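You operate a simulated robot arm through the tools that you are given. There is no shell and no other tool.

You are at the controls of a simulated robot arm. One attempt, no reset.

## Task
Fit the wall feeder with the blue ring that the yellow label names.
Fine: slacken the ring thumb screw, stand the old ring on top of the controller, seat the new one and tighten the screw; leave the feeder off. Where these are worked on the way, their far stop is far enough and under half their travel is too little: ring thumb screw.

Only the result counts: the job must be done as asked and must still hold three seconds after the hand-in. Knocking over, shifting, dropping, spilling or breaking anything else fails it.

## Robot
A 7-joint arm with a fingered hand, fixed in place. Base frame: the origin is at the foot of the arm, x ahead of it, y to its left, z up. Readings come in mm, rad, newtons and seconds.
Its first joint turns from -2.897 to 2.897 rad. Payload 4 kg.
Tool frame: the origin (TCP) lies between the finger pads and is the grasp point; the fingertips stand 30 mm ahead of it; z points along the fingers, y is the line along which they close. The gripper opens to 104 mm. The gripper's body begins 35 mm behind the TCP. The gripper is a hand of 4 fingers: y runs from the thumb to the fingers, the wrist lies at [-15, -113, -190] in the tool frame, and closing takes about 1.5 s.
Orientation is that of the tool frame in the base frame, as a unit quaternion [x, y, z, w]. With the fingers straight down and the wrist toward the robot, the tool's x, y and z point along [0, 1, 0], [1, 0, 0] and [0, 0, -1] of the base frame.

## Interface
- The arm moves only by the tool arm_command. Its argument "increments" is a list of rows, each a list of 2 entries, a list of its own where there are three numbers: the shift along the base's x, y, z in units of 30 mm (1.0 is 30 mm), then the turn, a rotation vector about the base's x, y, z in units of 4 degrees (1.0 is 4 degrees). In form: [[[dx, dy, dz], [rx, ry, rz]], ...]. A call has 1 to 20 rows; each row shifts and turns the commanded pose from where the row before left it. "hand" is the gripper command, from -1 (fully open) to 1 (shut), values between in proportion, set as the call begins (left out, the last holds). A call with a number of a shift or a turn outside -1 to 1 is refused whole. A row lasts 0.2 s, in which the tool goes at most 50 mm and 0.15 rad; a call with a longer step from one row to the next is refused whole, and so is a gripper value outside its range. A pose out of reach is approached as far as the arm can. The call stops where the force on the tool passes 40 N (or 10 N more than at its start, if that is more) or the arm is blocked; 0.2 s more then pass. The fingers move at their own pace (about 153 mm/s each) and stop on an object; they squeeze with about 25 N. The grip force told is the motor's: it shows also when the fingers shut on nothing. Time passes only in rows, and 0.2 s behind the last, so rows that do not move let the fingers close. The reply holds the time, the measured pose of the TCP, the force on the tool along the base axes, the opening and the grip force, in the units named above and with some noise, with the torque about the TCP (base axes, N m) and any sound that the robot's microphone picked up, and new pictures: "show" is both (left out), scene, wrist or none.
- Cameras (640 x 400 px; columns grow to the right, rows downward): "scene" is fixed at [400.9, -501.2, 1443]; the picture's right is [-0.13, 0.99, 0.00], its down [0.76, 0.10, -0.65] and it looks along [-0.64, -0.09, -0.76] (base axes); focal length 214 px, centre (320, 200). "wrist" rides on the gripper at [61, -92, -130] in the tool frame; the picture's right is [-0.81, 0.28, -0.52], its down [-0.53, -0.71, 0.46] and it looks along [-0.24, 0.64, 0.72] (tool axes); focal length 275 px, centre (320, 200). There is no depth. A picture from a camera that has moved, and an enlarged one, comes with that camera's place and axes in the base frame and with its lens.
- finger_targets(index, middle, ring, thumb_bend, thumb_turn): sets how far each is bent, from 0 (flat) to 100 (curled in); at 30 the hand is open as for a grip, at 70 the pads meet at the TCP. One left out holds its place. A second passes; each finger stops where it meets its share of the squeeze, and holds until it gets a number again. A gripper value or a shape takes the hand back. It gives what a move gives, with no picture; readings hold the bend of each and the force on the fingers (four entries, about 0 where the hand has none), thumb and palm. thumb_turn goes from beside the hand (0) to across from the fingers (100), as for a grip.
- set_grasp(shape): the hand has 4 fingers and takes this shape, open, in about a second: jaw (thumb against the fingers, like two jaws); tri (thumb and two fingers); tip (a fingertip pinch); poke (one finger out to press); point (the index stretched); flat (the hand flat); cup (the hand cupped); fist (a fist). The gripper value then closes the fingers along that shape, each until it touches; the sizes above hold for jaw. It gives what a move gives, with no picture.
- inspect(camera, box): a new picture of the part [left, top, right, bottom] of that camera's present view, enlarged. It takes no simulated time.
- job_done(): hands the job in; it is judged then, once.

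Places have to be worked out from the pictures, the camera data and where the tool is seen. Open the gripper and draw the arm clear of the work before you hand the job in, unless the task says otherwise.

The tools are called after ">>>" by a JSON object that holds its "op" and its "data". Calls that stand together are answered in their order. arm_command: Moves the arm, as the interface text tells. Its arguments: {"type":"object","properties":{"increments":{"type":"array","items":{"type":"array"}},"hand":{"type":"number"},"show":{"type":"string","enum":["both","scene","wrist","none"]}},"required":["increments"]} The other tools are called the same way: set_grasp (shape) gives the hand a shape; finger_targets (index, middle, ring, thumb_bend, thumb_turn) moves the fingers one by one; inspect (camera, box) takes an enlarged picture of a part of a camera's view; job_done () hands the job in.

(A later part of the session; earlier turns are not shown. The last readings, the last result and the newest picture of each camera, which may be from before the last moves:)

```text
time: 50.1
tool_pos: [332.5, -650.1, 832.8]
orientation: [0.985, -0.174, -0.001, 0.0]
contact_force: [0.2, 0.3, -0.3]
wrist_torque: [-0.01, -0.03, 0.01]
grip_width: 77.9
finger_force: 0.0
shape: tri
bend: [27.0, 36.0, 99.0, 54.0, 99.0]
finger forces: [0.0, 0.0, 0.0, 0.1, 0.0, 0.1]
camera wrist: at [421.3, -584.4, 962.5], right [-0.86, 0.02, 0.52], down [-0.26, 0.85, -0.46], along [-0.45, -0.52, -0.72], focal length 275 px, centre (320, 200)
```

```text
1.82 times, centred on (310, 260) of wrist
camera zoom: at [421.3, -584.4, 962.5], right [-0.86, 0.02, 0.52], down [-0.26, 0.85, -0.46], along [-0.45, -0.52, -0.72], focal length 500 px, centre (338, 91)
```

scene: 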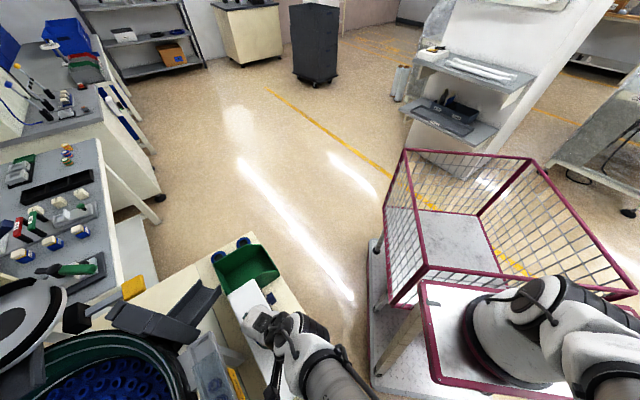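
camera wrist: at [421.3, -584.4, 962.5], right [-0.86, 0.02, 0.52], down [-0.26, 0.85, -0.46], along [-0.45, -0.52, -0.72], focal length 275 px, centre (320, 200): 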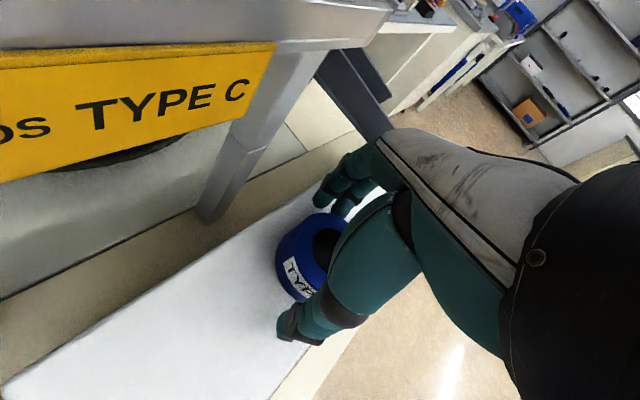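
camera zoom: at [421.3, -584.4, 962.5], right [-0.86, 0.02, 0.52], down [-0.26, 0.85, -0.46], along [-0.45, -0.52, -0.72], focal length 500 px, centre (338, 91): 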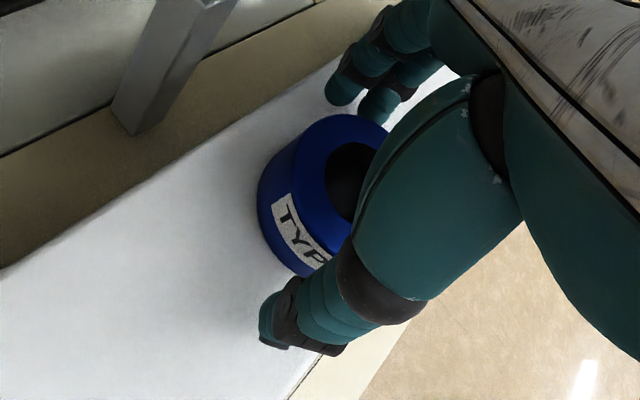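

Ring B stands by itself on the controller. I raise the hand straight up, well clear, and look at the result.

>>> {"op": "arm_command", "data": {"increments": [[[0, 0, 0.4], [0, 0, 0]], [[0, 0, 0.8], [0, 0, 0]], [[0, 0, 0.9], [0, 0, 0]], [[0, 0, 0.9], [0, 0, 0]], [[0, 0, 0.9], [0, 0, 0]], [[0, 0, 0.9], [0, 0, 0]], [[0, 0, 0.9], [0, 0, 0]], [[0, 0, 0], [0, 0, 0]]], "show": "both"}}

>>> {"op": "inspect", "data": {"camera": "wrist", "box": [100, 150, 440, 400]}}

```text
time: 51.9
tool_pos: [332.6, -649.4, 1005.7]
orientation: [0.985, -0.173, 0.0, 0.0]
contact_force: [0.2, 0.4, -1.4]
wrist_torque: [0.0, 0.0, -0.02]
grip_width: 77.8
finger_force: 0.0
shape: tri
bend: [27.0, 36.0, 99.0, 54.0, 99.0]
finger forces: [0.0, 0.0, 0.0, 0.0, 0.1, 0.0]
camera wrist: at [421.3, -584.4, 1134.6], right [-0.86, 0.02, 0.52], down [-0.26, 0.85, -0.46], along [-0.45, -0.52, -0.72], focal length 275 px, centre (320, 200)
```

scene: 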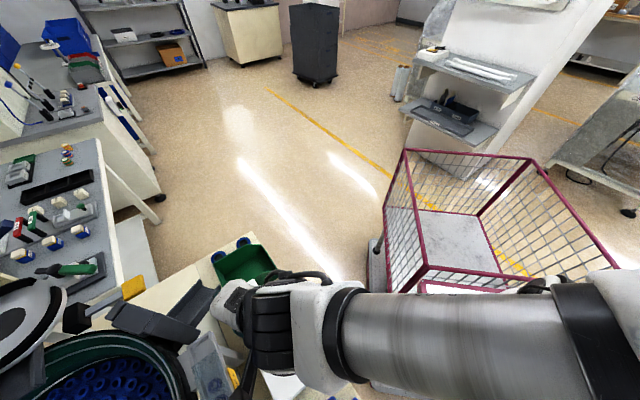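
wrist: 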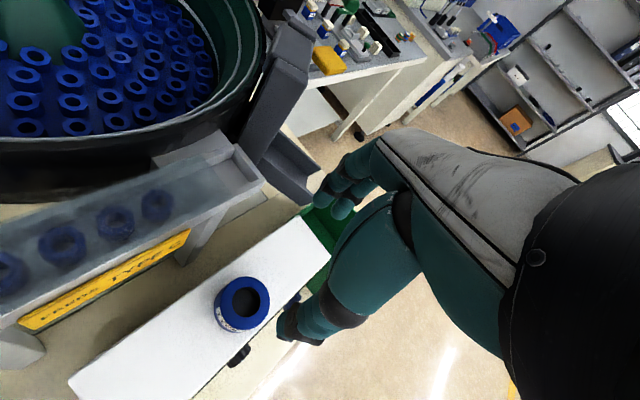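

```text
1.60 times, centred on (270, 275) of wrist
camera zoom: at [421.3, -584.4, 1134.6], right [-0.86, 0.02, 0.52], down [-0.26, 0.85, -0.46], along [-0.45, -0.52, -0.72], focal length 440 px, centre (400, 80)
```

zoom: 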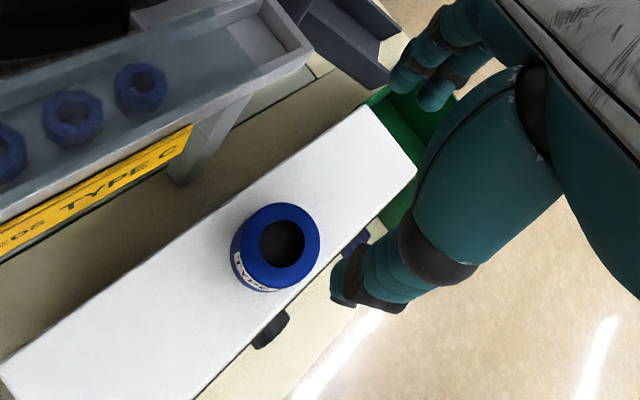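

Ring B stands fully on the controller top. Now I go to look at the two spare rings near (102, -923) and (28, -857), staying high and turning to yaw −90°, to read their labels.

>>> {"op": "arm_command", "data": {"increments": [[[-0.88, -0.49, 0], [0, 0, 1]], [[-0.88, -0.49, 0], [0, 0, 1]], [[-0.88, -0.49, 0], [0, 0, 1]], [[-0.88, -0.49, 0], [0, 0, 1]], [[-0.88, -0.49, 0], [0, 0, 1]], [[-0.88, -0.49, 0], [0, 0, 0]], [[-0.88, -0.49, 0], [0, 0, 0]], [[-0.88, -0.49, 0], [0, 0, 0]], [[-0.88, -0.49, -0.5], [0, 0, 0]], [[-0.88, -0.49, -0.5], [0, 0, 0]], [[-0.88, -0.49, -0.5], [0, 0, 0]], [[-0.85, -0.49, -0.5], [0, 0, 0]], [[0, 0, -0.8], [0, 0, 0]], [[0, 0, -0.7], [0, 0, 0]], [[0, 0, 0], [0, 0, 0]]], "show": "both"}}

>>> {"op": "inspect", "data": {"camera": "wrist", "box": [100, 130, 360, 380]}}

```text
time: 55.1
tool_pos: [17.5, -826.6, 897.1]
orientation: [1.0, 0.0, 0.0, 0.0]
contact_force: [-0.1, 0.0, 0.6]
wrist_torque: [-0.01, 0.0, 0.0]
grip_width: 77.6
finger_force: 0.1
shape: tri
bend: [27.0, 36.0, 99.0, 54.0, 99.0]
finger forces: [0.0, 0.0, 0.0, 0.0, 0.0, 0.1]
camera wrist: at [79.7, -735.0, 1027.1], right [-0.81, -0.28, 0.52], down [-0.53, 0.71, -0.46], along [-0.24, -0.64, -0.72], focal length 275 px, centre (320, 200)
```

scene: 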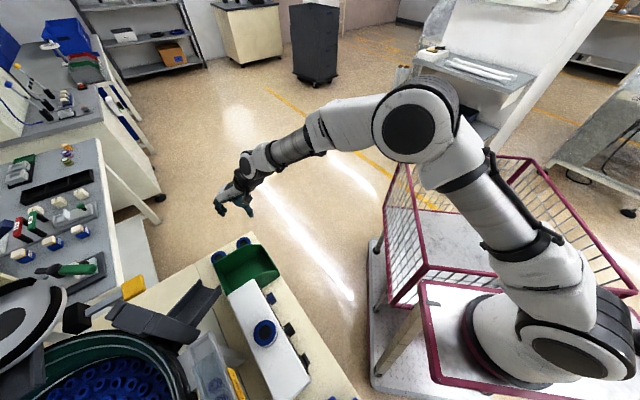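
wrist: 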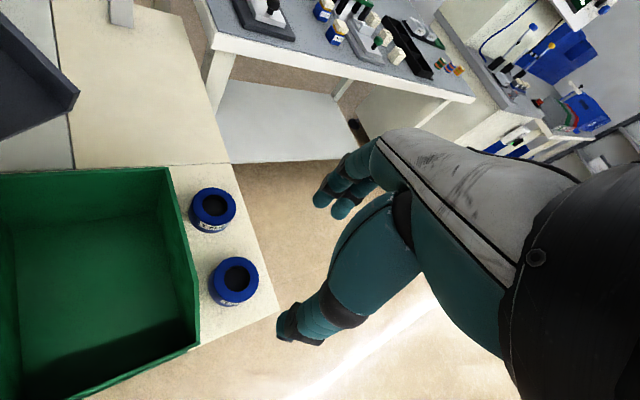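

```text
1.60 times, centred on (230, 255) of wrist
camera zoom: at [79.7, -735.0, 1027.1], right [-0.81, -0.28, 0.52], down [-0.53, 0.71, -0.46], along [-0.24, -0.64, -0.72], focal length 440 px, centre (464, 112)
```

zoom: 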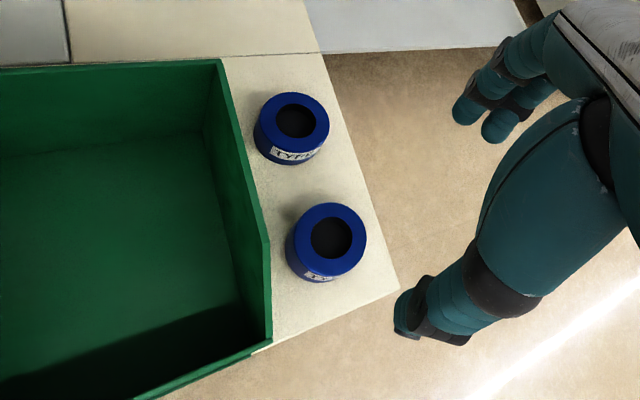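

>>> {"op": "inspect", "data": {"camera": "wrist", "box": [185, 180, 245, 240]}}

>>> {"op": "inspect", "data": {"camera": "wrist", "box": [200, 250, 270, 315]}}

>>> {"op": "inspect", "data": {"camera": "scene", "box": [200, 225, 300, 290]}}

>>> {"op": "inspect", "data": {"camera": "scene", "box": [220, 290, 320, 400]}}

```text
6.67 times, centred on (215, 210) of wrist
camera zoom: at [79.7, -735.0, 1027.1], right [-0.81, -0.28, 0.52], down [-0.53, 0.71, -0.46], along [-0.24, -0.64, -0.72], focal length 1835 px, centre (1020, 133)
```

zoom: 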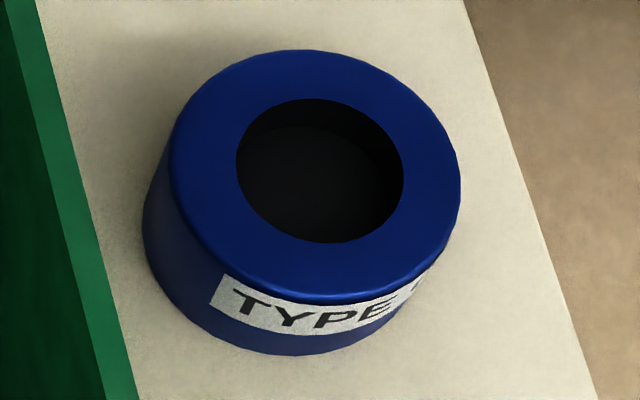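

```text
6.15 times, centred on (235, 282) of wrist
camera zoom: at [79.7, -735.0, 1027.1], right [-0.81, -0.28, 0.52], down [-0.53, 0.71, -0.46], along [-0.24, -0.64, -0.72], focal length 1694 px, centre (843, -308)
```

zoom: 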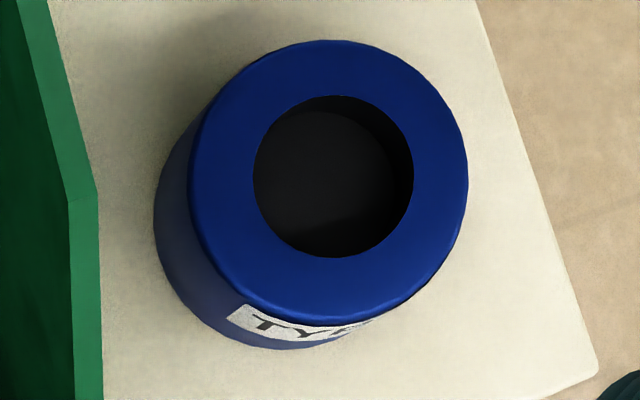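

```text
6.15 times, centred on (250, 258) of scene
camera zoom: at [400.9, -501.2, 1443.0], right [-0.13, 0.99, 0.0], down [0.76, 0.1, -0.65], along [-0.64, -0.09, -0.76], focal length 1320 px, centre (751, -154)
```

zoom: 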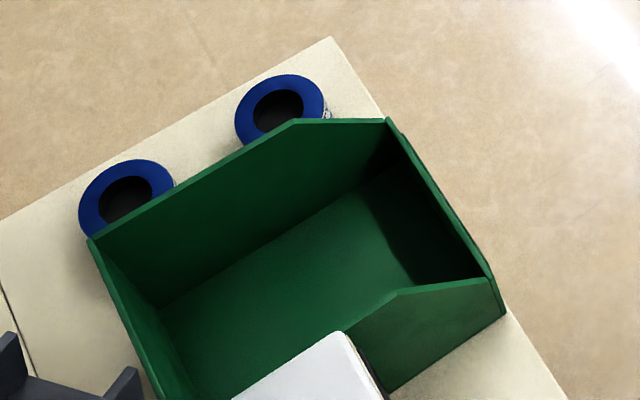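

```text
3.64 times, centred on (270, 345) of scene
camera zoom: at [400.9, -501.2, 1443.0], right [-0.13, 0.99, 0.0], down [0.76, 0.1, -0.65], along [-0.64, -0.09, -0.76], focal length 780 px, centre (502, -327)
```

zoom: 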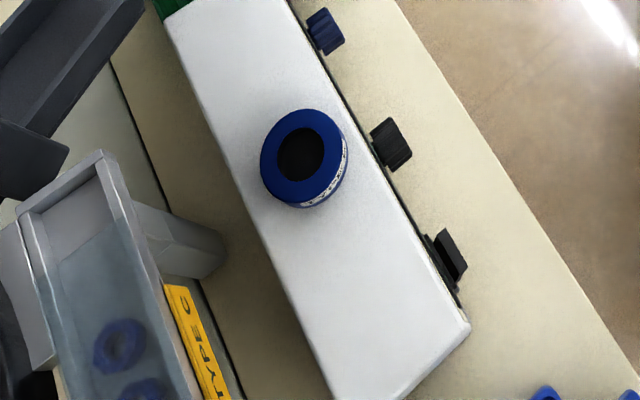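

Ring B stands fine. The upper ring reads "TYPE" plus a curved letter; I shift and turn the camera 30° to face both labels and be sure.

>>> {"op": "arm_command", "data": {"increments": [[[-0.2, -0.15, 0], [0, 0, 1]], [[-0.2, -0.15, 0], [0, 0, 1]], [[-0.2, -0.15, 0], [0, 0, 1]], [[-0.2, -0.15, 0], [0, 0, 1]], [[-0.2, -0.15, 0], [0, 0, 1]], [[-0.2, -0.15, 0], [0, 0, 1]], [[-0.2, -0.15, 0], [0, 0, 1]], [[-0.05, -0.13, 0], [0, 0, 0.5]], [[0, 0, 0], [0, 0, 0]]], "show": "wrist"}}

>>> {"op": "inspect", "data": {"camera": "wrist", "box": [150, 150, 350, 320]}}

```text
time: 57.1
tool_pos: [-28.2, -861.8, 900.2]
orientation: [0.966, 0.26, 0.0, -0.001]
contact_force: [-0.6, 0.6, -0.7]
wrist_torque: [0.03, -0.02, -0.01]
grip_width: 77.5
finger_force: 0.0
shape: tri
bend: [27.0, 36.0, 99.0, 54.0, 99.0]
finger forces: [0.0, 0.0, 0.0, 0.0, 0.0, 0.0]
camera wrist: at [-20.8, -752.5, 1029.2], right [-0.56, -0.64, 0.52], down [-0.82, 0.35, -0.46], along [0.11, -0.68, -0.72], focal length 275 px, centre (320, 200)
```

wrist: 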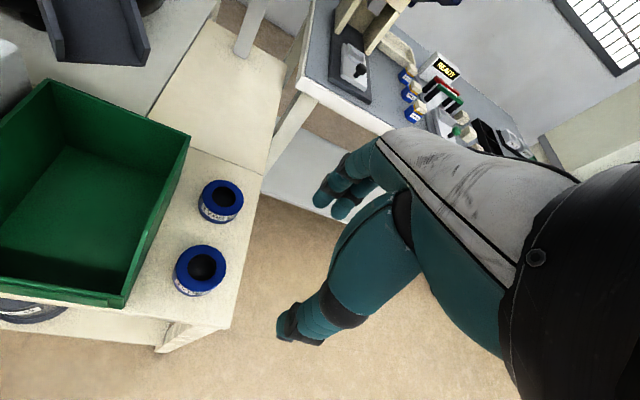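

```text
2.35 times, centred on (250, 235) of wrist
camera zoom: at [-20.8, -752.5, 1029.2], right [-0.56, -0.64, 0.52], down [-0.82, 0.35, -0.46], along [0.11, -0.68, -0.72], focal length 648 px, centre (485, 118)
```

zoom: 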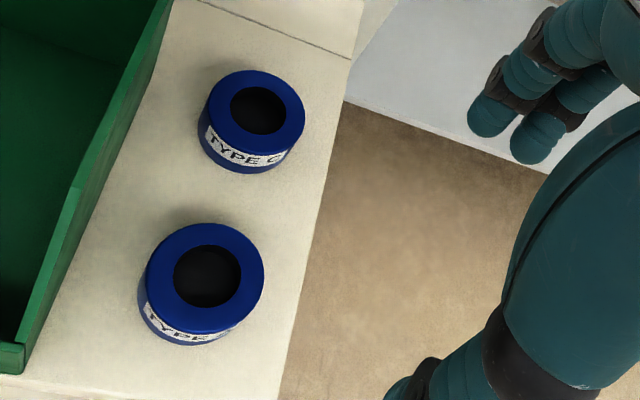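

>>> {"op": "inspect", "data": {"camera": "wrist", "box": [190, 170, 250, 230]}}

>>> {"op": "inspect", "data": {"camera": "wrist", "box": [165, 235, 235, 305]}}

```text
6.67 times, centred on (220, 200) of wrist
camera zoom: at [-20.8, -752.5, 1029.2], right [-0.56, -0.64, 0.52], down [-0.82, 0.35, -0.46], along [0.11, -0.68, -0.72], focal length 1835 px, centre (987, 200)
```

zoom: 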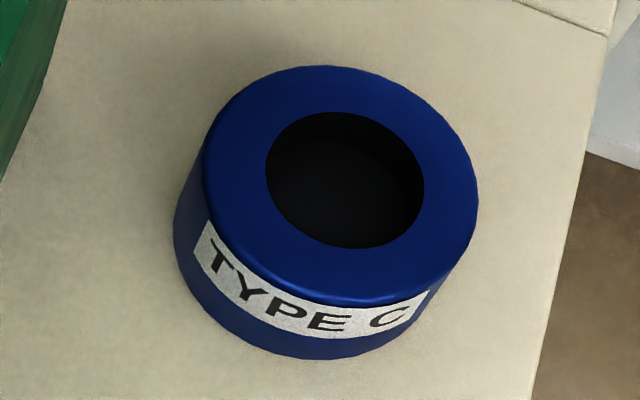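

```text
5.71 times, centred on (200, 270) of wrist
camera zoom: at [-20.8, -752.5, 1029.2], right [-0.56, -0.64, 0.52], down [-0.82, 0.35, -0.46], along [0.11, -0.68, -0.72], focal length 1573 px, centre (1006, -200)
```

zoom: 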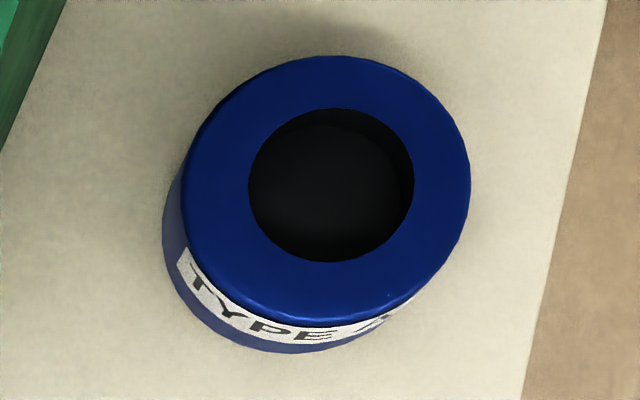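

The upper ring is TYPE C (the lower is TYPE A). I triangulate ring C's top centre to (99.8, -925.4, 688), the bin's top corner to (153, -890, 768), so a yaw of −45° grips parallel to the bin wall with room. I move above ring C.

>>> {"op": "arm_command", "data": {"increments": [[[0.72, -0.345, 0], [0, 0, 0.625]], [[0.72, -0.345, 0], [0, 0, 0.625]], [[0.72, -0.345, 0], [0, 0, 0.625]], [[0.72, -0.345, 0], [0, 0, 0.625]], [[0.72, -0.345, 0], [0, 0, 0.625]], [[0.72, -0.345, 0], [0, 0, 0.625]], [[0, 0, 0], [0, 0, 0]], [[0, 0, 0], [0, 0, 0]]], "show": "both"}}

>>> {"op": "inspect", "data": {"camera": "wrist", "box": [160, 130, 440, 370]}}

>>> {"op": "inspect", "data": {"camera": "scene", "box": [100, 180, 320, 330]}}

```text
time: 58.9
tool_pos: [104.7, -924.1, 899.6]
orientation: [0.924, 0.382, 0.0, 0.0]
contact_force: [0.9, -0.6, -0.1]
wrist_torque: [0.01, -0.01, -0.03]
grip_width: 77.7
finger_force: 0.0
shape: tri
bend: [27.0, 36.0, 99.0, 54.0, 99.0]
finger forces: [0.0, 0.0, 0.0, 0.0, 0.0, 0.0]
camera wrist: at [82.7, -816.1, 1029.9], right [-0.38, -0.77, 0.52], down [-0.88, 0.13, -0.46], along [0.28, -0.63, -0.72], focal length 275 px, centre (320, 200)
```

scene: 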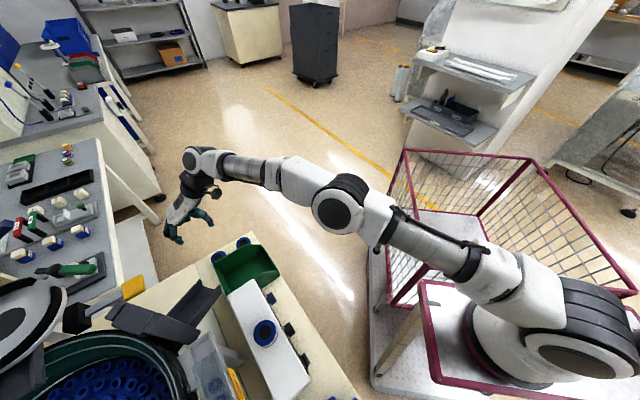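
wrist: 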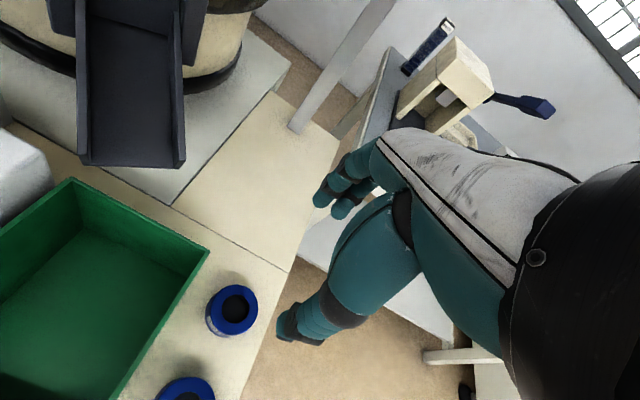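

```text
1.67 times, centred on (300, 250) of wrist
camera zoom: at [82.7, -816.1, 1029.9], right [-0.38, -0.77, 0.52], down [-0.88, 0.13, -0.46], along [0.28, -0.63, -0.72], focal length 459 px, centre (353, 117)
```

zoom: 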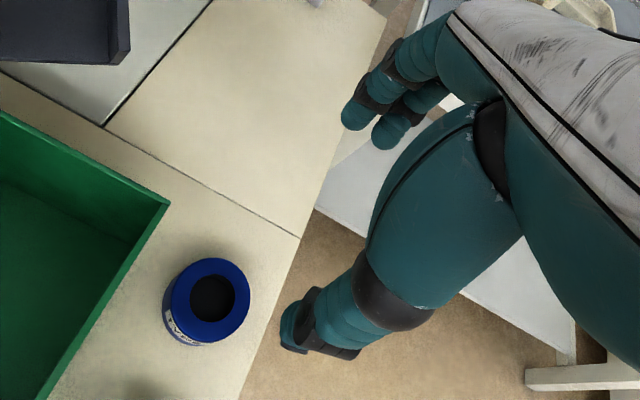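

```text
2.67 times, centred on (210, 255) of scene
camera zoom: at [400.9, -501.2, 1443.0], right [-0.13, 0.99, 0.0], down [0.76, 0.1, -0.65], along [-0.64, -0.09, -0.76], focal length 572 px, centre (613, 53)
```

zoom: 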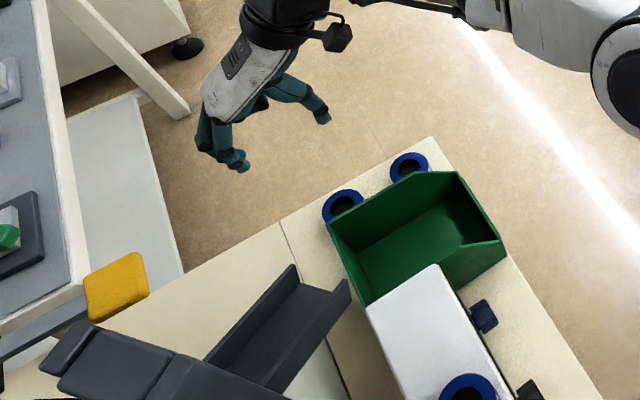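

The view confirms ring C at about (99.5, -925). I correct by (−3.9, +0.5) mm and descend to z≈760 alongside the bin for a closer check.

>>> {"op": "arm_command", "data": {"increments": [[[-0.13, 0.017, -0.8], [0, 0, 0]], [[0, 0, -0.9], [0, 0, 0]], [[0, 0, -0.9], [0, 0, 0]], [[0, 0, -0.9], [0, 0, 0]], [[0, 0, -0.9], [0, 0, 0]], [[0, 0, 0], [0, 0, 0]], [[0, 0, 0], [0, 0, 0]]], "show": "both"}}

>>> {"op": "inspect", "data": {"camera": "wrist", "box": [200, 160, 400, 360]}}

>>> {"op": "inspect", "data": {"camera": "scene", "box": [140, 180, 300, 330]}}

```text
time: 60.5
tool_pos: [99.3, -923.3, 766.9]
orientation: [0.924, 0.382, 0.0, 0.0]
contact_force: [0.5, -0.8, 0.1]
wrist_torque: [0.01, 0.01, 0.02]
grip_width: 77.3
finger_force: 0.1
shape: tri
bend: [27.0, 36.0, 99.0, 54.0, 99.0]
finger forces: [0.0, 0.0, 0.0, 0.0, 0.0, 0.1]
camera wrist: at [78.1, -814.8, 895.6], right [-0.38, -0.77, 0.52], down [-0.88, 0.13, -0.46], along [0.28, -0.63, -0.72], focal length 275 px, centre (320, 200)
```

scene: 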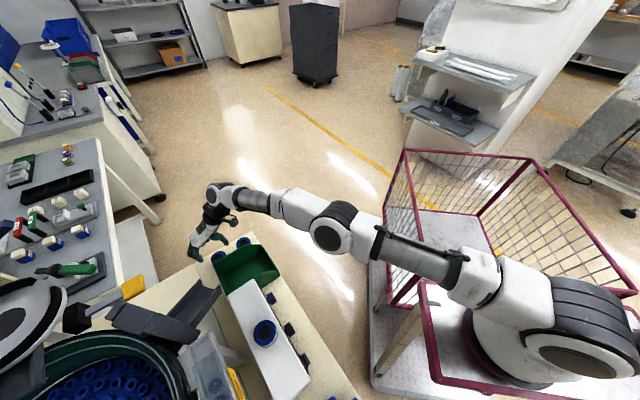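
wrist: 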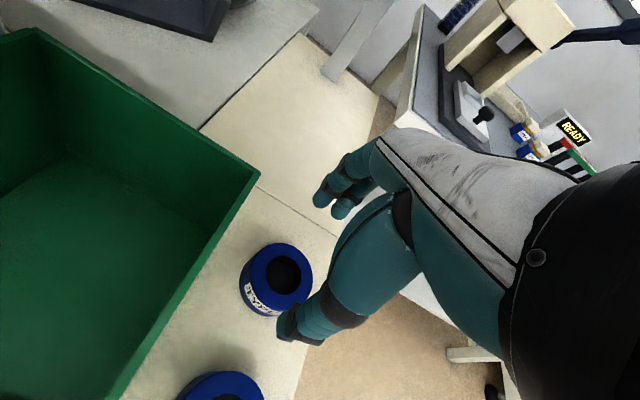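

```text
2.00 times, centred on (300, 260) of wrist
camera zoom: at [78.1, -814.8, 895.6], right [-0.38, -0.77, 0.52], down [-0.88, 0.13, -0.46], along [0.28, -0.63, -0.72], focal length 551 px, centre (360, 80)
```

zoom: 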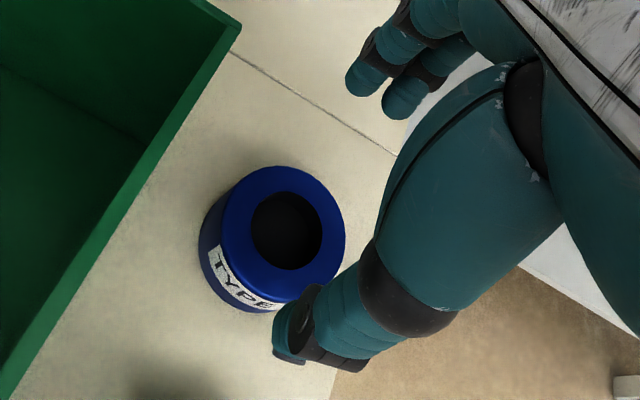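

```text
2.67 times, centred on (220, 255) of scene
camera zoom: at [400.9, -501.2, 1443.0], right [-0.13, 0.99, 0.0], down [0.76, 0.1, -0.65], along [-0.64, -0.09, -0.76], focal length 572 px, centre (587, 53)
```

zoom: 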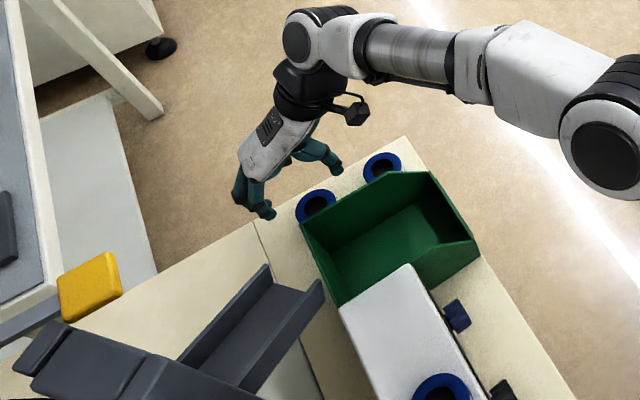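

Ring C is centred to about 1–2 mm, and its top height of 688 holds up. I correct by 1 mm and lower so the fingertips are about 12 mm below its top.

>>> {"op": "arm_command", "data": {"increments": [[[0.02, -0.043, -0.5], [0, 0, 0]], [[0, 0, -0.5], [0, 0, 0]], [[0, 0, -0.5], [0, 0, 0]], [[0, 0, -0.48], [0, 0, 0]], [[0, 0, 0], [0, 0, 0]]], "show": "wrist"}}

>>> {"op": "inspect", "data": {"camera": "wrist", "box": [220, 160, 420, 360]}}

```text
time: 61.7
tool_pos: [102.2, -916.4, 706.5]
orientation: [0.924, 0.383, 0.0, -0.001]
contact_force: [-0.5, 0.1, -1.0]
wrist_torque: [0.01, -0.01, 0.03]
grip_width: 77.8
finger_force: 0.0
shape: tri
bend: [27.0, 36.0, 99.0, 54.0, 99.0]
finger forces: [0.0, 0.1, 0.1, 0.0, 0.1, 0.1]
out of reach, approached as far as the arm can: row 3
camera wrist: at [80.2, -808.8, 837.4], right [-0.38, -0.77, 0.52], down [-0.88, 0.13, -0.46], along [0.28, -0.63, -0.72], focal length 275 px, centre (320, 200)
```

wrist: 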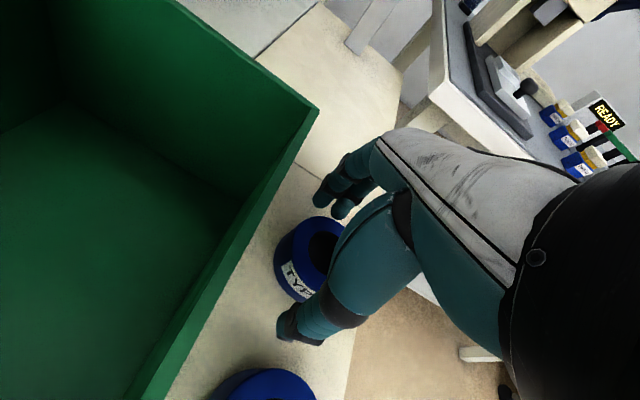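

```text
2.00 times, centred on (320, 260) of wrist
camera zoom: at [80.2, -808.8, 837.4], right [-0.38, -0.77, 0.52], down [-0.88, 0.13, -0.46], along [0.28, -0.63, -0.72], focal length 551 px, centre (320, 80)
```

zoom: 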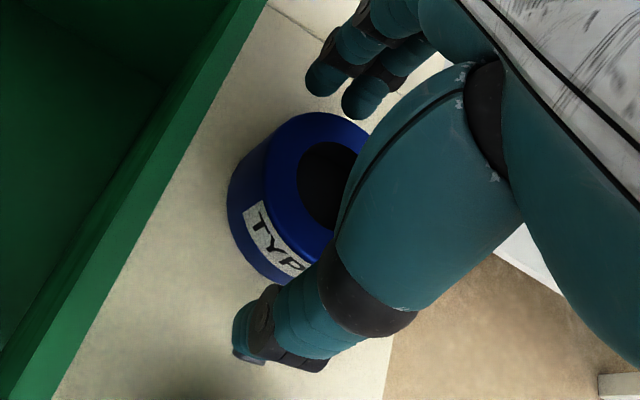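

The arm reports it fell about 7 mm short in reach with this wrist angle. Turning to yaw −60° brings the wrist closer to the base, gaining about 20 mm of reach, so I rise 40 mm, turn, and check again.

>>> {"op": "arm_command", "data": {"increments": [[[0, 0, 0.5], [0, 0, 0]], [[0, 0, 0.8], [0, 0, 0]], [[0, 0, 0], [0, 0, -1]], [[0, 0, 0], [0, 0, -1]], [[0, 0, 0], [0, 0, -1]], [[0, 0, 0], [0, 0, -0.75]], [[0, 0, 0], [0, 0, 0]], [[0, 0, 0], [0, 0, 0]]], "show": "wrist"}}

>>> {"op": "inspect", "data": {"camera": "wrist", "box": [200, 160, 400, 360]}}

```text
time: 63.5
tool_pos: [101.6, -920.9, 747.8]
orientation: [0.966, 0.26, 0.0, 0.0]
contact_force: [1.2, -0.4, 0.7]
wrist_torque: [0.01, -0.02, -0.03]
grip_width: 77.7
finger_force: 0.0
shape: tri
bend: [27.0, 36.0, 99.0, 54.0, 99.0]
finger forces: [0.1, 0.0, 0.0, 0.0, 0.0, 0.0]
camera wrist: at [108.7, -809.6, 877.0], right [-0.56, -0.64, 0.52], down [-0.82, 0.35, -0.46], along [0.11, -0.68, -0.72], focal length 275 px, centre (320, 200)
```

wrist: 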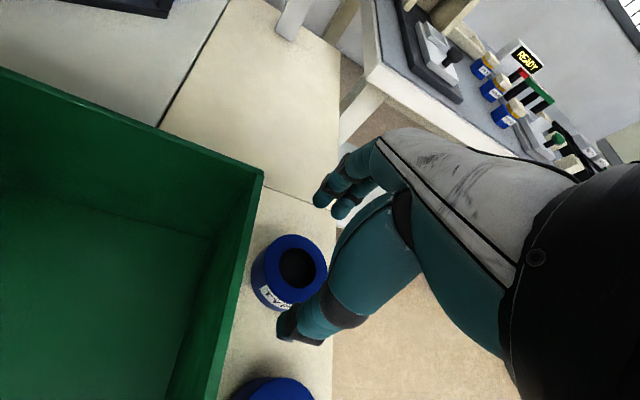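

```text
2.00 times, centred on (300, 260) of wrist
camera zoom: at [108.7, -809.6, 877.0], right [-0.56, -0.64, 0.52], down [-0.82, 0.35, -0.46], along [0.11, -0.68, -0.72], focal length 551 px, centre (360, 80)
```

zoom: 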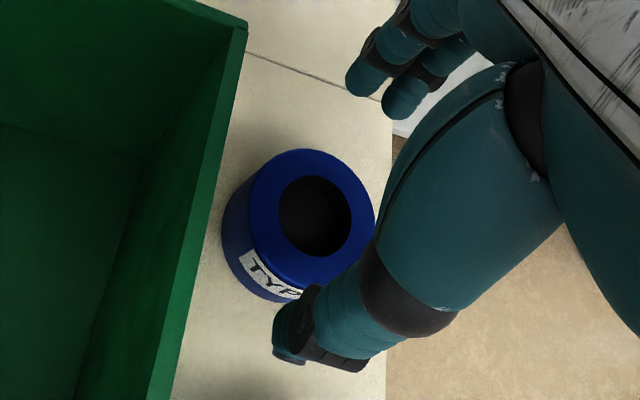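

Ring C is at tool offset (−5, +3) mm. I shift by (−1.4, −4.2) mm and lower to z≈706.

>>> {"op": "arm_command", "data": {"increments": [[[-0.047, -0.14, 0], [0, 0, 0]], [[0, 0, -0.4], [0, 0, 0]], [[0, 0, -0.5], [0, 0, 0]], [[0, 0, -0.47], [0, 0, 0]], [[0, 0, 0], [0, 0, 0]], [[0, 0, 0], [0, 0, 0]]], "show": "wrist"}}

>>> {"op": "inspect", "data": {"camera": "wrist", "box": [220, 160, 420, 360]}}

```text
time: 64.9
tool_pos: [99.8, -924.1, 706.9]
orientation: [0.966, 0.259, 0.0, 0.0]
contact_force: [-0.2, 0.5, -0.3]
wrist_torque: [0.0, -0.02, -0.01]
grip_width: 77.8
finger_force: 0.0
shape: tri
bend: [27.0, 36.0, 99.0, 54.0, 99.0]
finger forces: [0.0, 0.0, 0.1, 0.0, 0.1, 0.0]
camera wrist: at [106.4, -814.0, 836.0], right [-0.56, -0.64, 0.52], down [-0.82, 0.35, -0.46], along [0.11, -0.68, -0.72], focal length 275 px, centre (320, 200)
```

wrist: 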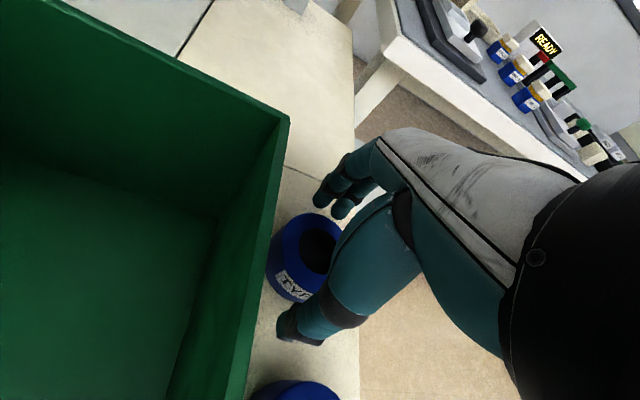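

```text
2.00 times, centred on (320, 260) of wrist
camera zoom: at [106.4, -814.0, 836.0], right [-0.56, -0.64, 0.52], down [-0.82, 0.35, -0.46], along [0.11, -0.68, -0.72], focal length 551 px, centre (320, 80)
```

zoom: 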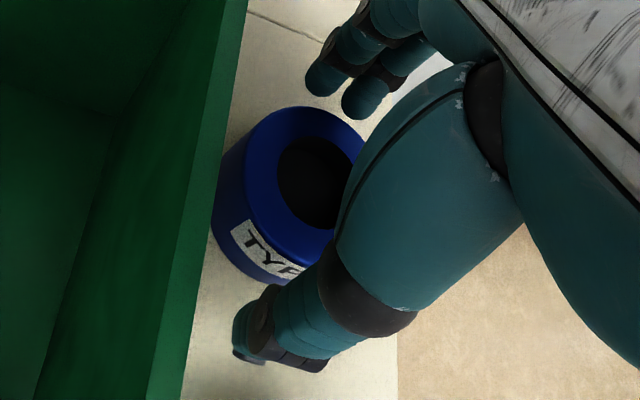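

The ring is centred between the fingers with nothing touching. I shift 2 mm to match how I held ring B, then close the hand.

>>> {"op": "arm_command", "data": {"increments": [[[0.07, 0.01, 0], [0, 0, 0]], [[0, 0, 0], [0, 0, 0]]], "show": "none"}}

>>> {"op": "arm_command", "data": {"increments": [[[0, 0, 0], [0, 0, 0]], [[0, 0, 0], [0, 0, 0]], [[0, 0, 0], [0, 0, 0]], [[0, 0, 0], [0, 0, 0]], [[0, 0, 0], [0, 0, 0]], [[0, 0, 0], [0, 0, 0]], [[0, 0, 0], [0, 0, 0]], [[0, 0, 0], [0, 0, 0]]], "hand": 1, "show": "wrist"}}

>>> {"op": "inspect", "data": {"camera": "wrist", "box": [220, 160, 420, 360]}}

```text
time: 65.5
tool_pos: [102.1, -923.8, 706.0]
orientation: [0.966, 0.259, 0.0, 0.0]
contact_force: [1.1, -0.3, 0.1]
wrist_torque: [-0.02, 0.02, 0.01]
grip_width: 78.0
finger_force: 0.1
shape: tri
bend: [27.0, 36.0, 99.0, 54.0, 99.0]
finger forces: [0.0, 0.1, 0.0, 0.0, 0.0, 0.0]
```

```text
time: 67.3
tool_pos: [100.7, -923.8, 705.5]
orientation: [0.966, 0.258, 0.0, 0.0]
contact_force: [-0.1, -0.7, 0.4]
wrist_torque: [-0.03, -0.02, -0.02]
grip_width: 47.4
finger_force: 25.0
shape: tri
bend: [74.0, 46.0, 100.0, 71.0, 100.0]
finger forces: [11.1, 11.5, 0.0, 0.0, 22.2, 0.0]
camera wrist: at [108.1, -813.9, 835.9], right [-0.56, -0.64, 0.52], down [-0.82, 0.35, -0.46], along [0.11, -0.68, -0.72], focal length 275 px, centre (320, 200)
```

wrist: 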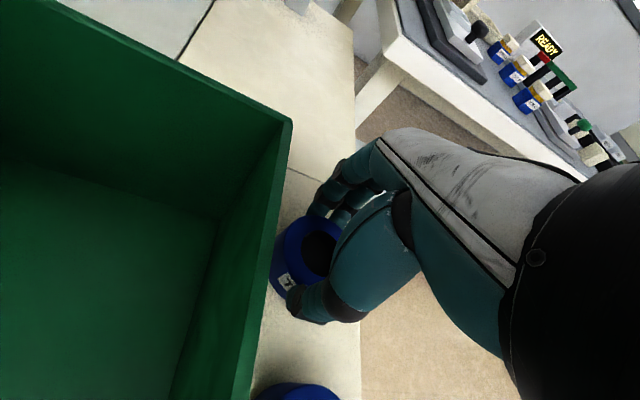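

```text
2.00 times, centred on (320, 260) of wrist
camera zoom: at [108.1, -813.9, 835.9], right [-0.56, -0.64, 0.52], down [-0.82, 0.35, -0.46], along [0.11, -0.68, -0.72], focal length 551 px, centre (320, 80)
```

zoom: 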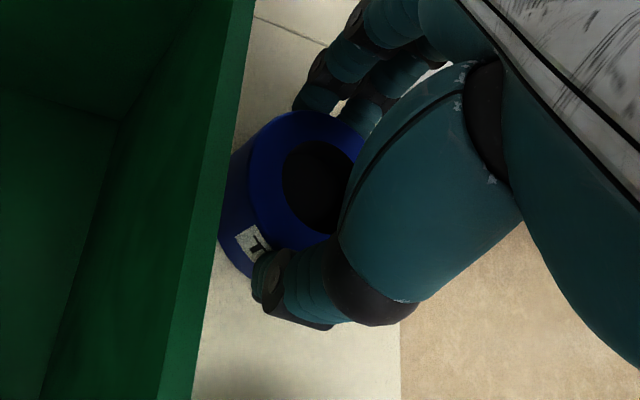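

Grip on ring C matches ring B's (11/11.5/22 N). I lift it straight up, clear of the bin.

>>> {"op": "arm_command", "data": {"increments": [[[0, 0, 0.2], [0, 0, 0]], [[0, 0, 0.4], [0, 0, 0]], [[0, 0, 0.7], [0, 0, 0]], [[0, 0, 0.9], [0, 0, 0]], [[0, 0, 0.9], [0, 0, 0]], [[0, 0, 0.9], [0, 0, 0]], [[0, 0, 0.9], [0, 0, 0]], [[0, 0, 0.9], [0, 0, 0]], [[0, 0, 0.9], [0, 0, 0]], [[0, 0, 0], [0, 0, 0]]], "show": "both"}}

>>> {"op": "inspect", "data": {"camera": "wrist", "box": [220, 160, 420, 360]}}

```text
time: 69.5
tool_pos: [101.9, -921.9, 906.4]
orientation: [0.966, 0.259, 0.0, 0.0]
contact_force: [-0.3, -0.2, -1.7]
wrist_torque: [0.0, -0.03, 0.05]
grip_width: 47.5
finger_force: 25.3
shape: tri
bend: [74.0, 46.0, 100.0, 71.0, 100.0]
finger forces: [11.0, 11.5, 0.0, 0.1, 22.2, 0.0]
camera wrist: at [109.0, -811.4, 1035.5], right [-0.56, -0.64, 0.52], down [-0.82, 0.35, -0.46], along [0.11, -0.68, -0.72], focal length 275 px, centre (320, 200)
```

scene: 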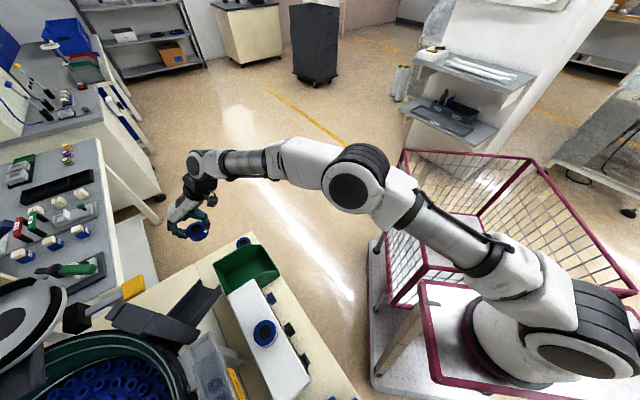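
wrist: 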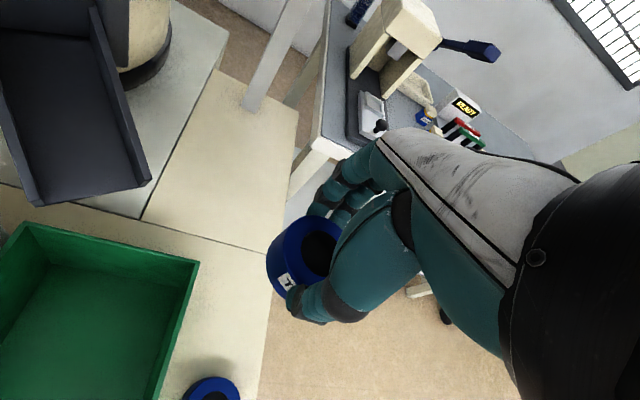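

```text
2.00 times, centred on (320, 260) of wrist
camera zoom: at [109.0, -811.4, 1035.5], right [-0.56, -0.64, 0.52], down [-0.82, 0.35, -0.46], along [0.11, -0.68, -0.72], focal length 551 px, centre (320, 80)
```

zoom: 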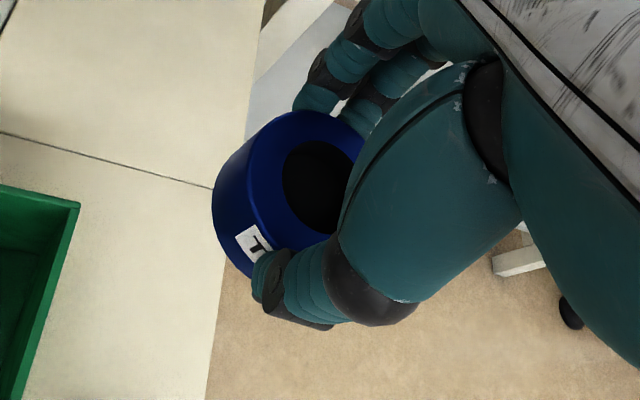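

Ring C is held cleanly. I raise it to z≈1030 while drawing back toward the robot, to pass well clear of the hopper and rail.

>>> {"op": "arm_command", "data": {"increments": [[[0, 0.93, 0.52], [0, 0, 0]], [[0, 0.93, 0.52], [0, 0, 0]], [[0, 0.93, 0.52], [0, 0, 0]], [[0, 0.93, 0.52], [0, 0, 0]], [[0, 0.93, 0.52], [0, 0, 0.9]], [[0, 0.93, 0.52], [0, 0, 0.95]], [[0, 0.93, 0.52], [0, 0, 0.95]], [[0, 0.93, 0.52], [0, 0, 0.95]], [[0, 0, 0], [0, 0, 0]]], "show": "none"}}

>>> {"op": "arm_command", "data": {"increments": [[[0.96, 0.3, 0], [0, 0, 0]], [[0.96, 0.3, 0], [0, 0, 0]], [[0.96, 0.3, 0], [0, 0, 0]], [[0.96, 0.3, 0], [0, 0, 0]], [[0.96, 0.3, 0], [0, 0, 0]], [[0.96, 0.3, 0], [0, 0, 0]], [[0.96, 0.3, 0], [0, 0, 0]], [[0.96, 0.3, 0], [0, 0, 0]], [[0.96, 0.3, 0], [0, 0, 0]], [[0.96, 0.3, 0], [0, 0, 0]], [[0.96, 0.3, 0], [0, 0, 0]], [[0.96, 0.3, 0], [0, 0, 0]], [[0.96, 0.3, 0], [0, 0, 0]], [[0.96, 0.3, 0], [0, 0, 0]], [[0.96, 0.3, 0], [0, 0, 0]], [[0.96, 0.3, 0], [0, 0, 0]], [[0.96, 0.3, 0], [0, 0, 0]], [[0, 0, 0], [0, 0, 0]], [[0, 0, 0], [0, 0, 0]]], "show": "both"}}

>>> {"op": "inspect", "data": {"camera": "wrist", "box": [160, 150, 440, 400]}}

```text
time: 71.5
tool_pos: [99.8, -698.7, 1029.0]
orientation: [0.923, 0.384, 0.001, 0.001]
contact_force: [0.2, 0.1, -0.9]
wrist_torque: [-0.01, -0.02, 0.0]
grip_width: 47.4
finger_force: 25.3
shape: tri
bend: [74.0, 46.0, 100.0, 71.0, 100.0]
finger forces: [11.0, 11.5, 0.0, 0.0, 22.3, 0.1]
```

```text
time: 75.5
tool_pos: [589.9, -546.5, 1035.1]
orientation: [0.924, 0.382, 0.0, 0.0]
contact_force: [-0.2, 0.0, -0.9]
wrist_torque: [-0.01, 0.0, 0.0]
grip_width: 46.8
finger_force: 24.7
shape: tri
bend: [74.0, 46.0, 100.0, 71.0, 100.0]
finger forces: [10.9, 11.5, 0.0, 0.0, 22.2, 0.0]
camera wrist: at [568.1, -437.5, 1164.7], right [-0.38, -0.77, 0.52], down [-0.88, 0.13, -0.46], along [0.28, -0.63, -0.72], focal length 275 px, centre (320, 200)
```

scene: 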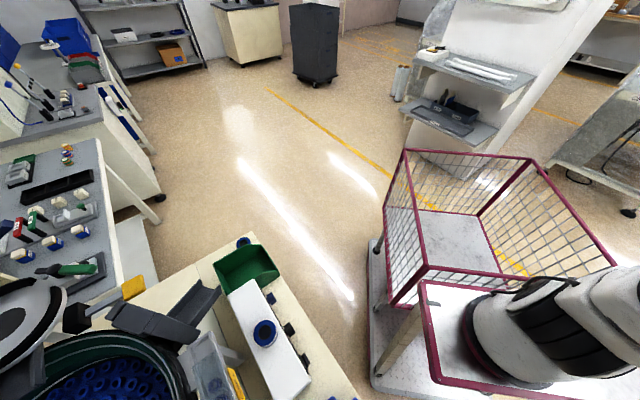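
wrist: 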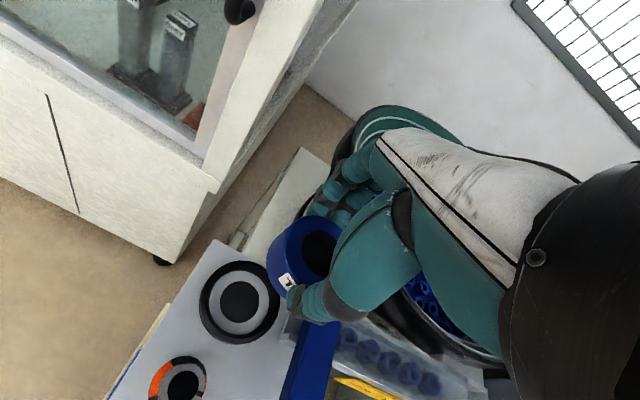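

```text
1.60 times, centred on (300, 275) of wrist
camera zoom: at [568.1, -437.5, 1164.7], right [-0.38, -0.77, 0.52], down [-0.88, 0.13, -0.46], along [0.28, -0.63, -0.72], focal length 440 px, centre (352, 80)
```

zoom: 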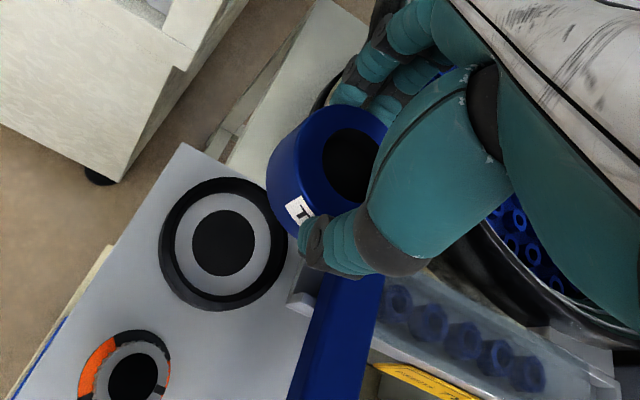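

The nest is visible: black rim, light floor and a central dark disc. I held ring B with the camera at (568.3, −425.7), so I shift +11.8 mm in y to replicate that pose and descend to about 40 mm above seating.

>>> {"op": "arm_command", "data": {"increments": [[[0.007, 0.393, 0], [0, 0, 0]], [[0, 0, -0.6], [0, 0, 0]], [[0, 0, -0.8], [0, 0, 0]], [[0, 0, -0.9], [0, 0, 0]], [[0, 0, 0], [0, 0, 0]], [[0, 0, 0], [0, 0, 0]]], "show": "wrist"}}

>>> {"op": "inspect", "data": {"camera": "wrist", "box": [200, 170, 400, 370]}}

```text
time: 76.9
tool_pos: [591.2, -534.8, 964.4]
orientation: [0.924, 0.382, 0.0, 0.001]
contact_force: [0.9, -0.8, -1.5]
wrist_torque: [0.03, 0.0, -0.04]
grip_width: 47.0
finger_force: 25.7
shape: tri
bend: [74.0, 46.0, 100.0, 71.0, 100.0]
finger forces: [11.0, 11.5, 0.1, 0.1, 22.2, 0.0]
camera wrist: at [569.5, -426.4, 1093.0], right [-0.38, -0.77, 0.52], down [-0.88, 0.13, -0.46], along [0.28, -0.63, -0.72], focal length 275 px, centre (320, 200)
```

wrist: 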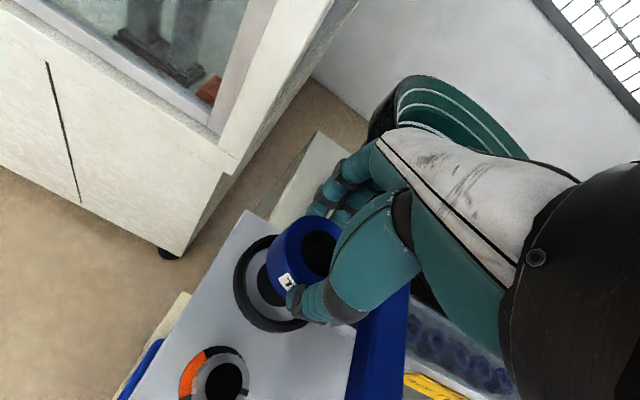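

```text
2.00 times, centred on (300, 270) of wrist
camera zoom: at [569.5, -426.4, 1093.0], right [-0.38, -0.77, 0.52], down [-0.88, 0.13, -0.46], along [0.28, -0.63, -0.72], focal length 551 px, centre (360, 60)
```

zoom: 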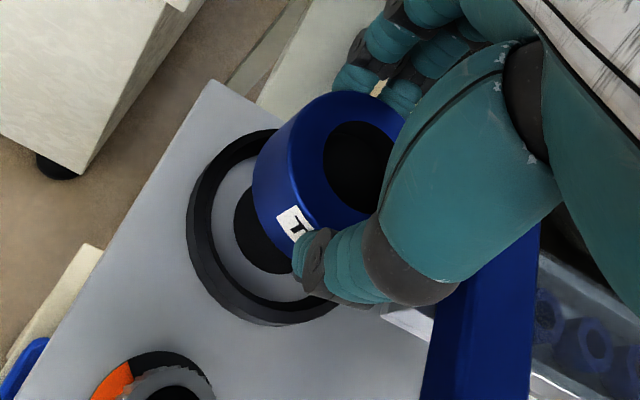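

Ring C sits in the hand the same as ring B did, to about 1 mm. I estimate the nest centre at about (585.5, −533) and B's old spot at (586.8, −536), so I aim between them with a shift of (−1.9, +2.3) mm and descend 20 mm for another check.

>>> {"op": "arm_command", "data": {"increments": [[[-0.063, 0.077, 0], [0, 0, 0]], [[0, 0, -0.35], [0, 0, 0]], [[0, 0, -0.35], [0, 0, 0]], [[0, 0, 0], [0, 0, 0]], [[0, 0, 0], [0, 0, 0]]], "show": "wrist"}}

>>> {"op": "inspect", "data": {"camera": "wrist", "box": [200, 170, 400, 370]}}

```text
time: 78.1
tool_pos: [590.1, -533.5, 942.5]
orientation: [0.924, 0.383, 0.0, -0.001]
contact_force: [-0.3, -1.3, -1.3]
wrist_torque: [0.01, -0.01, -0.01]
grip_width: 47.0
finger_force: 25.1
shape: tri
bend: [74.0, 46.0, 100.0, 71.0, 100.0]
finger forces: [11.1, 11.5, 0.0, 0.1, 22.1, 0.0]
camera wrist: at [568.6, -425.1, 1071.7], right [-0.38, -0.77, 0.52], down [-0.88, 0.13, -0.46], along [0.28, -0.63, -0.72], focal length 275 px, centre (320, 200)
```

wrist: 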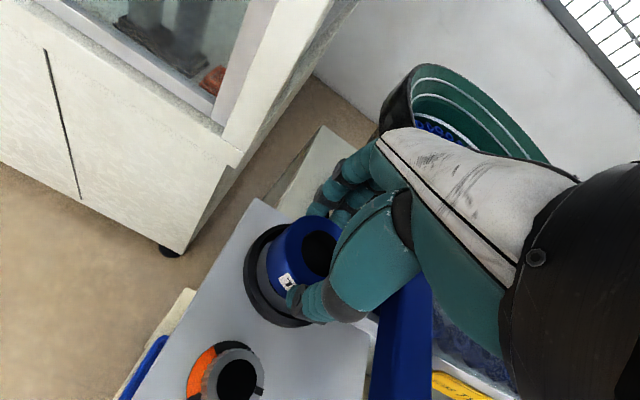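

```text
2.00 times, centred on (300, 270) of wrist
camera zoom: at [568.6, -425.1, 1071.7], right [-0.38, -0.77, 0.52], down [-0.88, 0.13, -0.46], along [0.28, -0.63, -0.72], focal length 551 px, centre (360, 60)
```

zoom: 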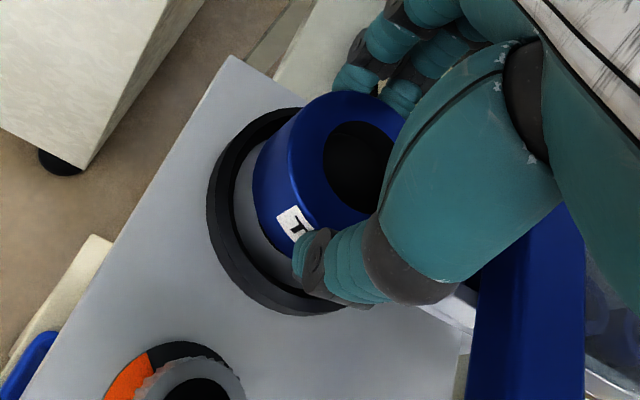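

The ring is about 20 mm above its seat. I nudge (−1, +1) mm, come down 10 mm more, and look.

>>> {"op": "arm_command", "data": {"increments": [[[-0.035, 0.035, -0.1], [0, 0, 0]], [[0, 0, -0.15], [0, 0, 0]], [[0, 0, -0.1], [0, 0, 0]], [[0, 0, 0], [0, 0, 0]]], "show": "wrist"}}

>>> {"op": "inspect", "data": {"camera": "wrist", "box": [230, 190, 370, 330]}}

```text
time: 79.1
tool_pos: [588.2, -532.4, 930.3]
orientation: [0.924, 0.383, 0.0, -0.001]
contact_force: [0.2, 1.1, -1.0]
wrist_torque: [-0.01, 0.01, -0.01]
grip_width: 46.9
finger_force: 24.9
shape: tri
bend: [74.0, 46.0, 100.0, 71.0, 100.0]
finger forces: [11.1, 11.5, 0.0, 0.0, 22.1, 0.1]
camera wrist: at [567.5, -423.9, 1060.1], right [-0.38, -0.77, 0.52], down [-0.88, 0.13, -0.46], along [0.28, -0.63, -0.72], focal length 275 px, centre (320, 200)
```

wrist: 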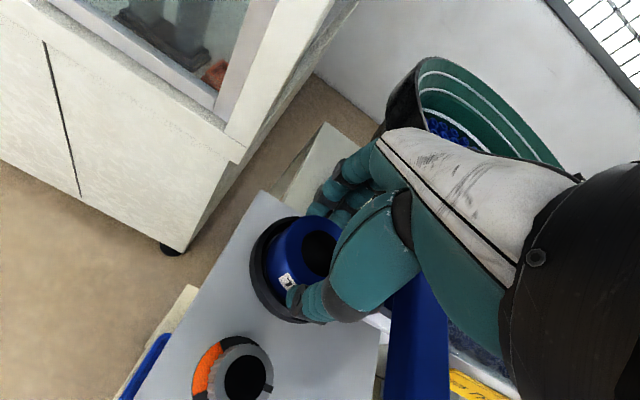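

```text
2.86 times, centred on (300, 260) of wrist
camera zoom: at [567.5, -423.9, 1060.1], right [-0.38, -0.77, 0.52], down [-0.88, 0.13, -0.46], along [0.28, -0.63, -0.72], focal length 786 px, centre (377, 29)
```

zoom: 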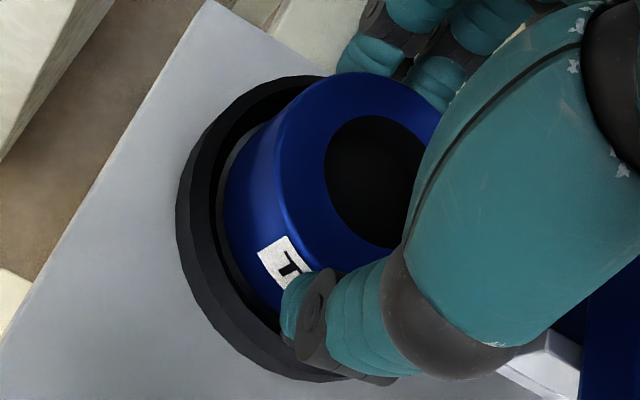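

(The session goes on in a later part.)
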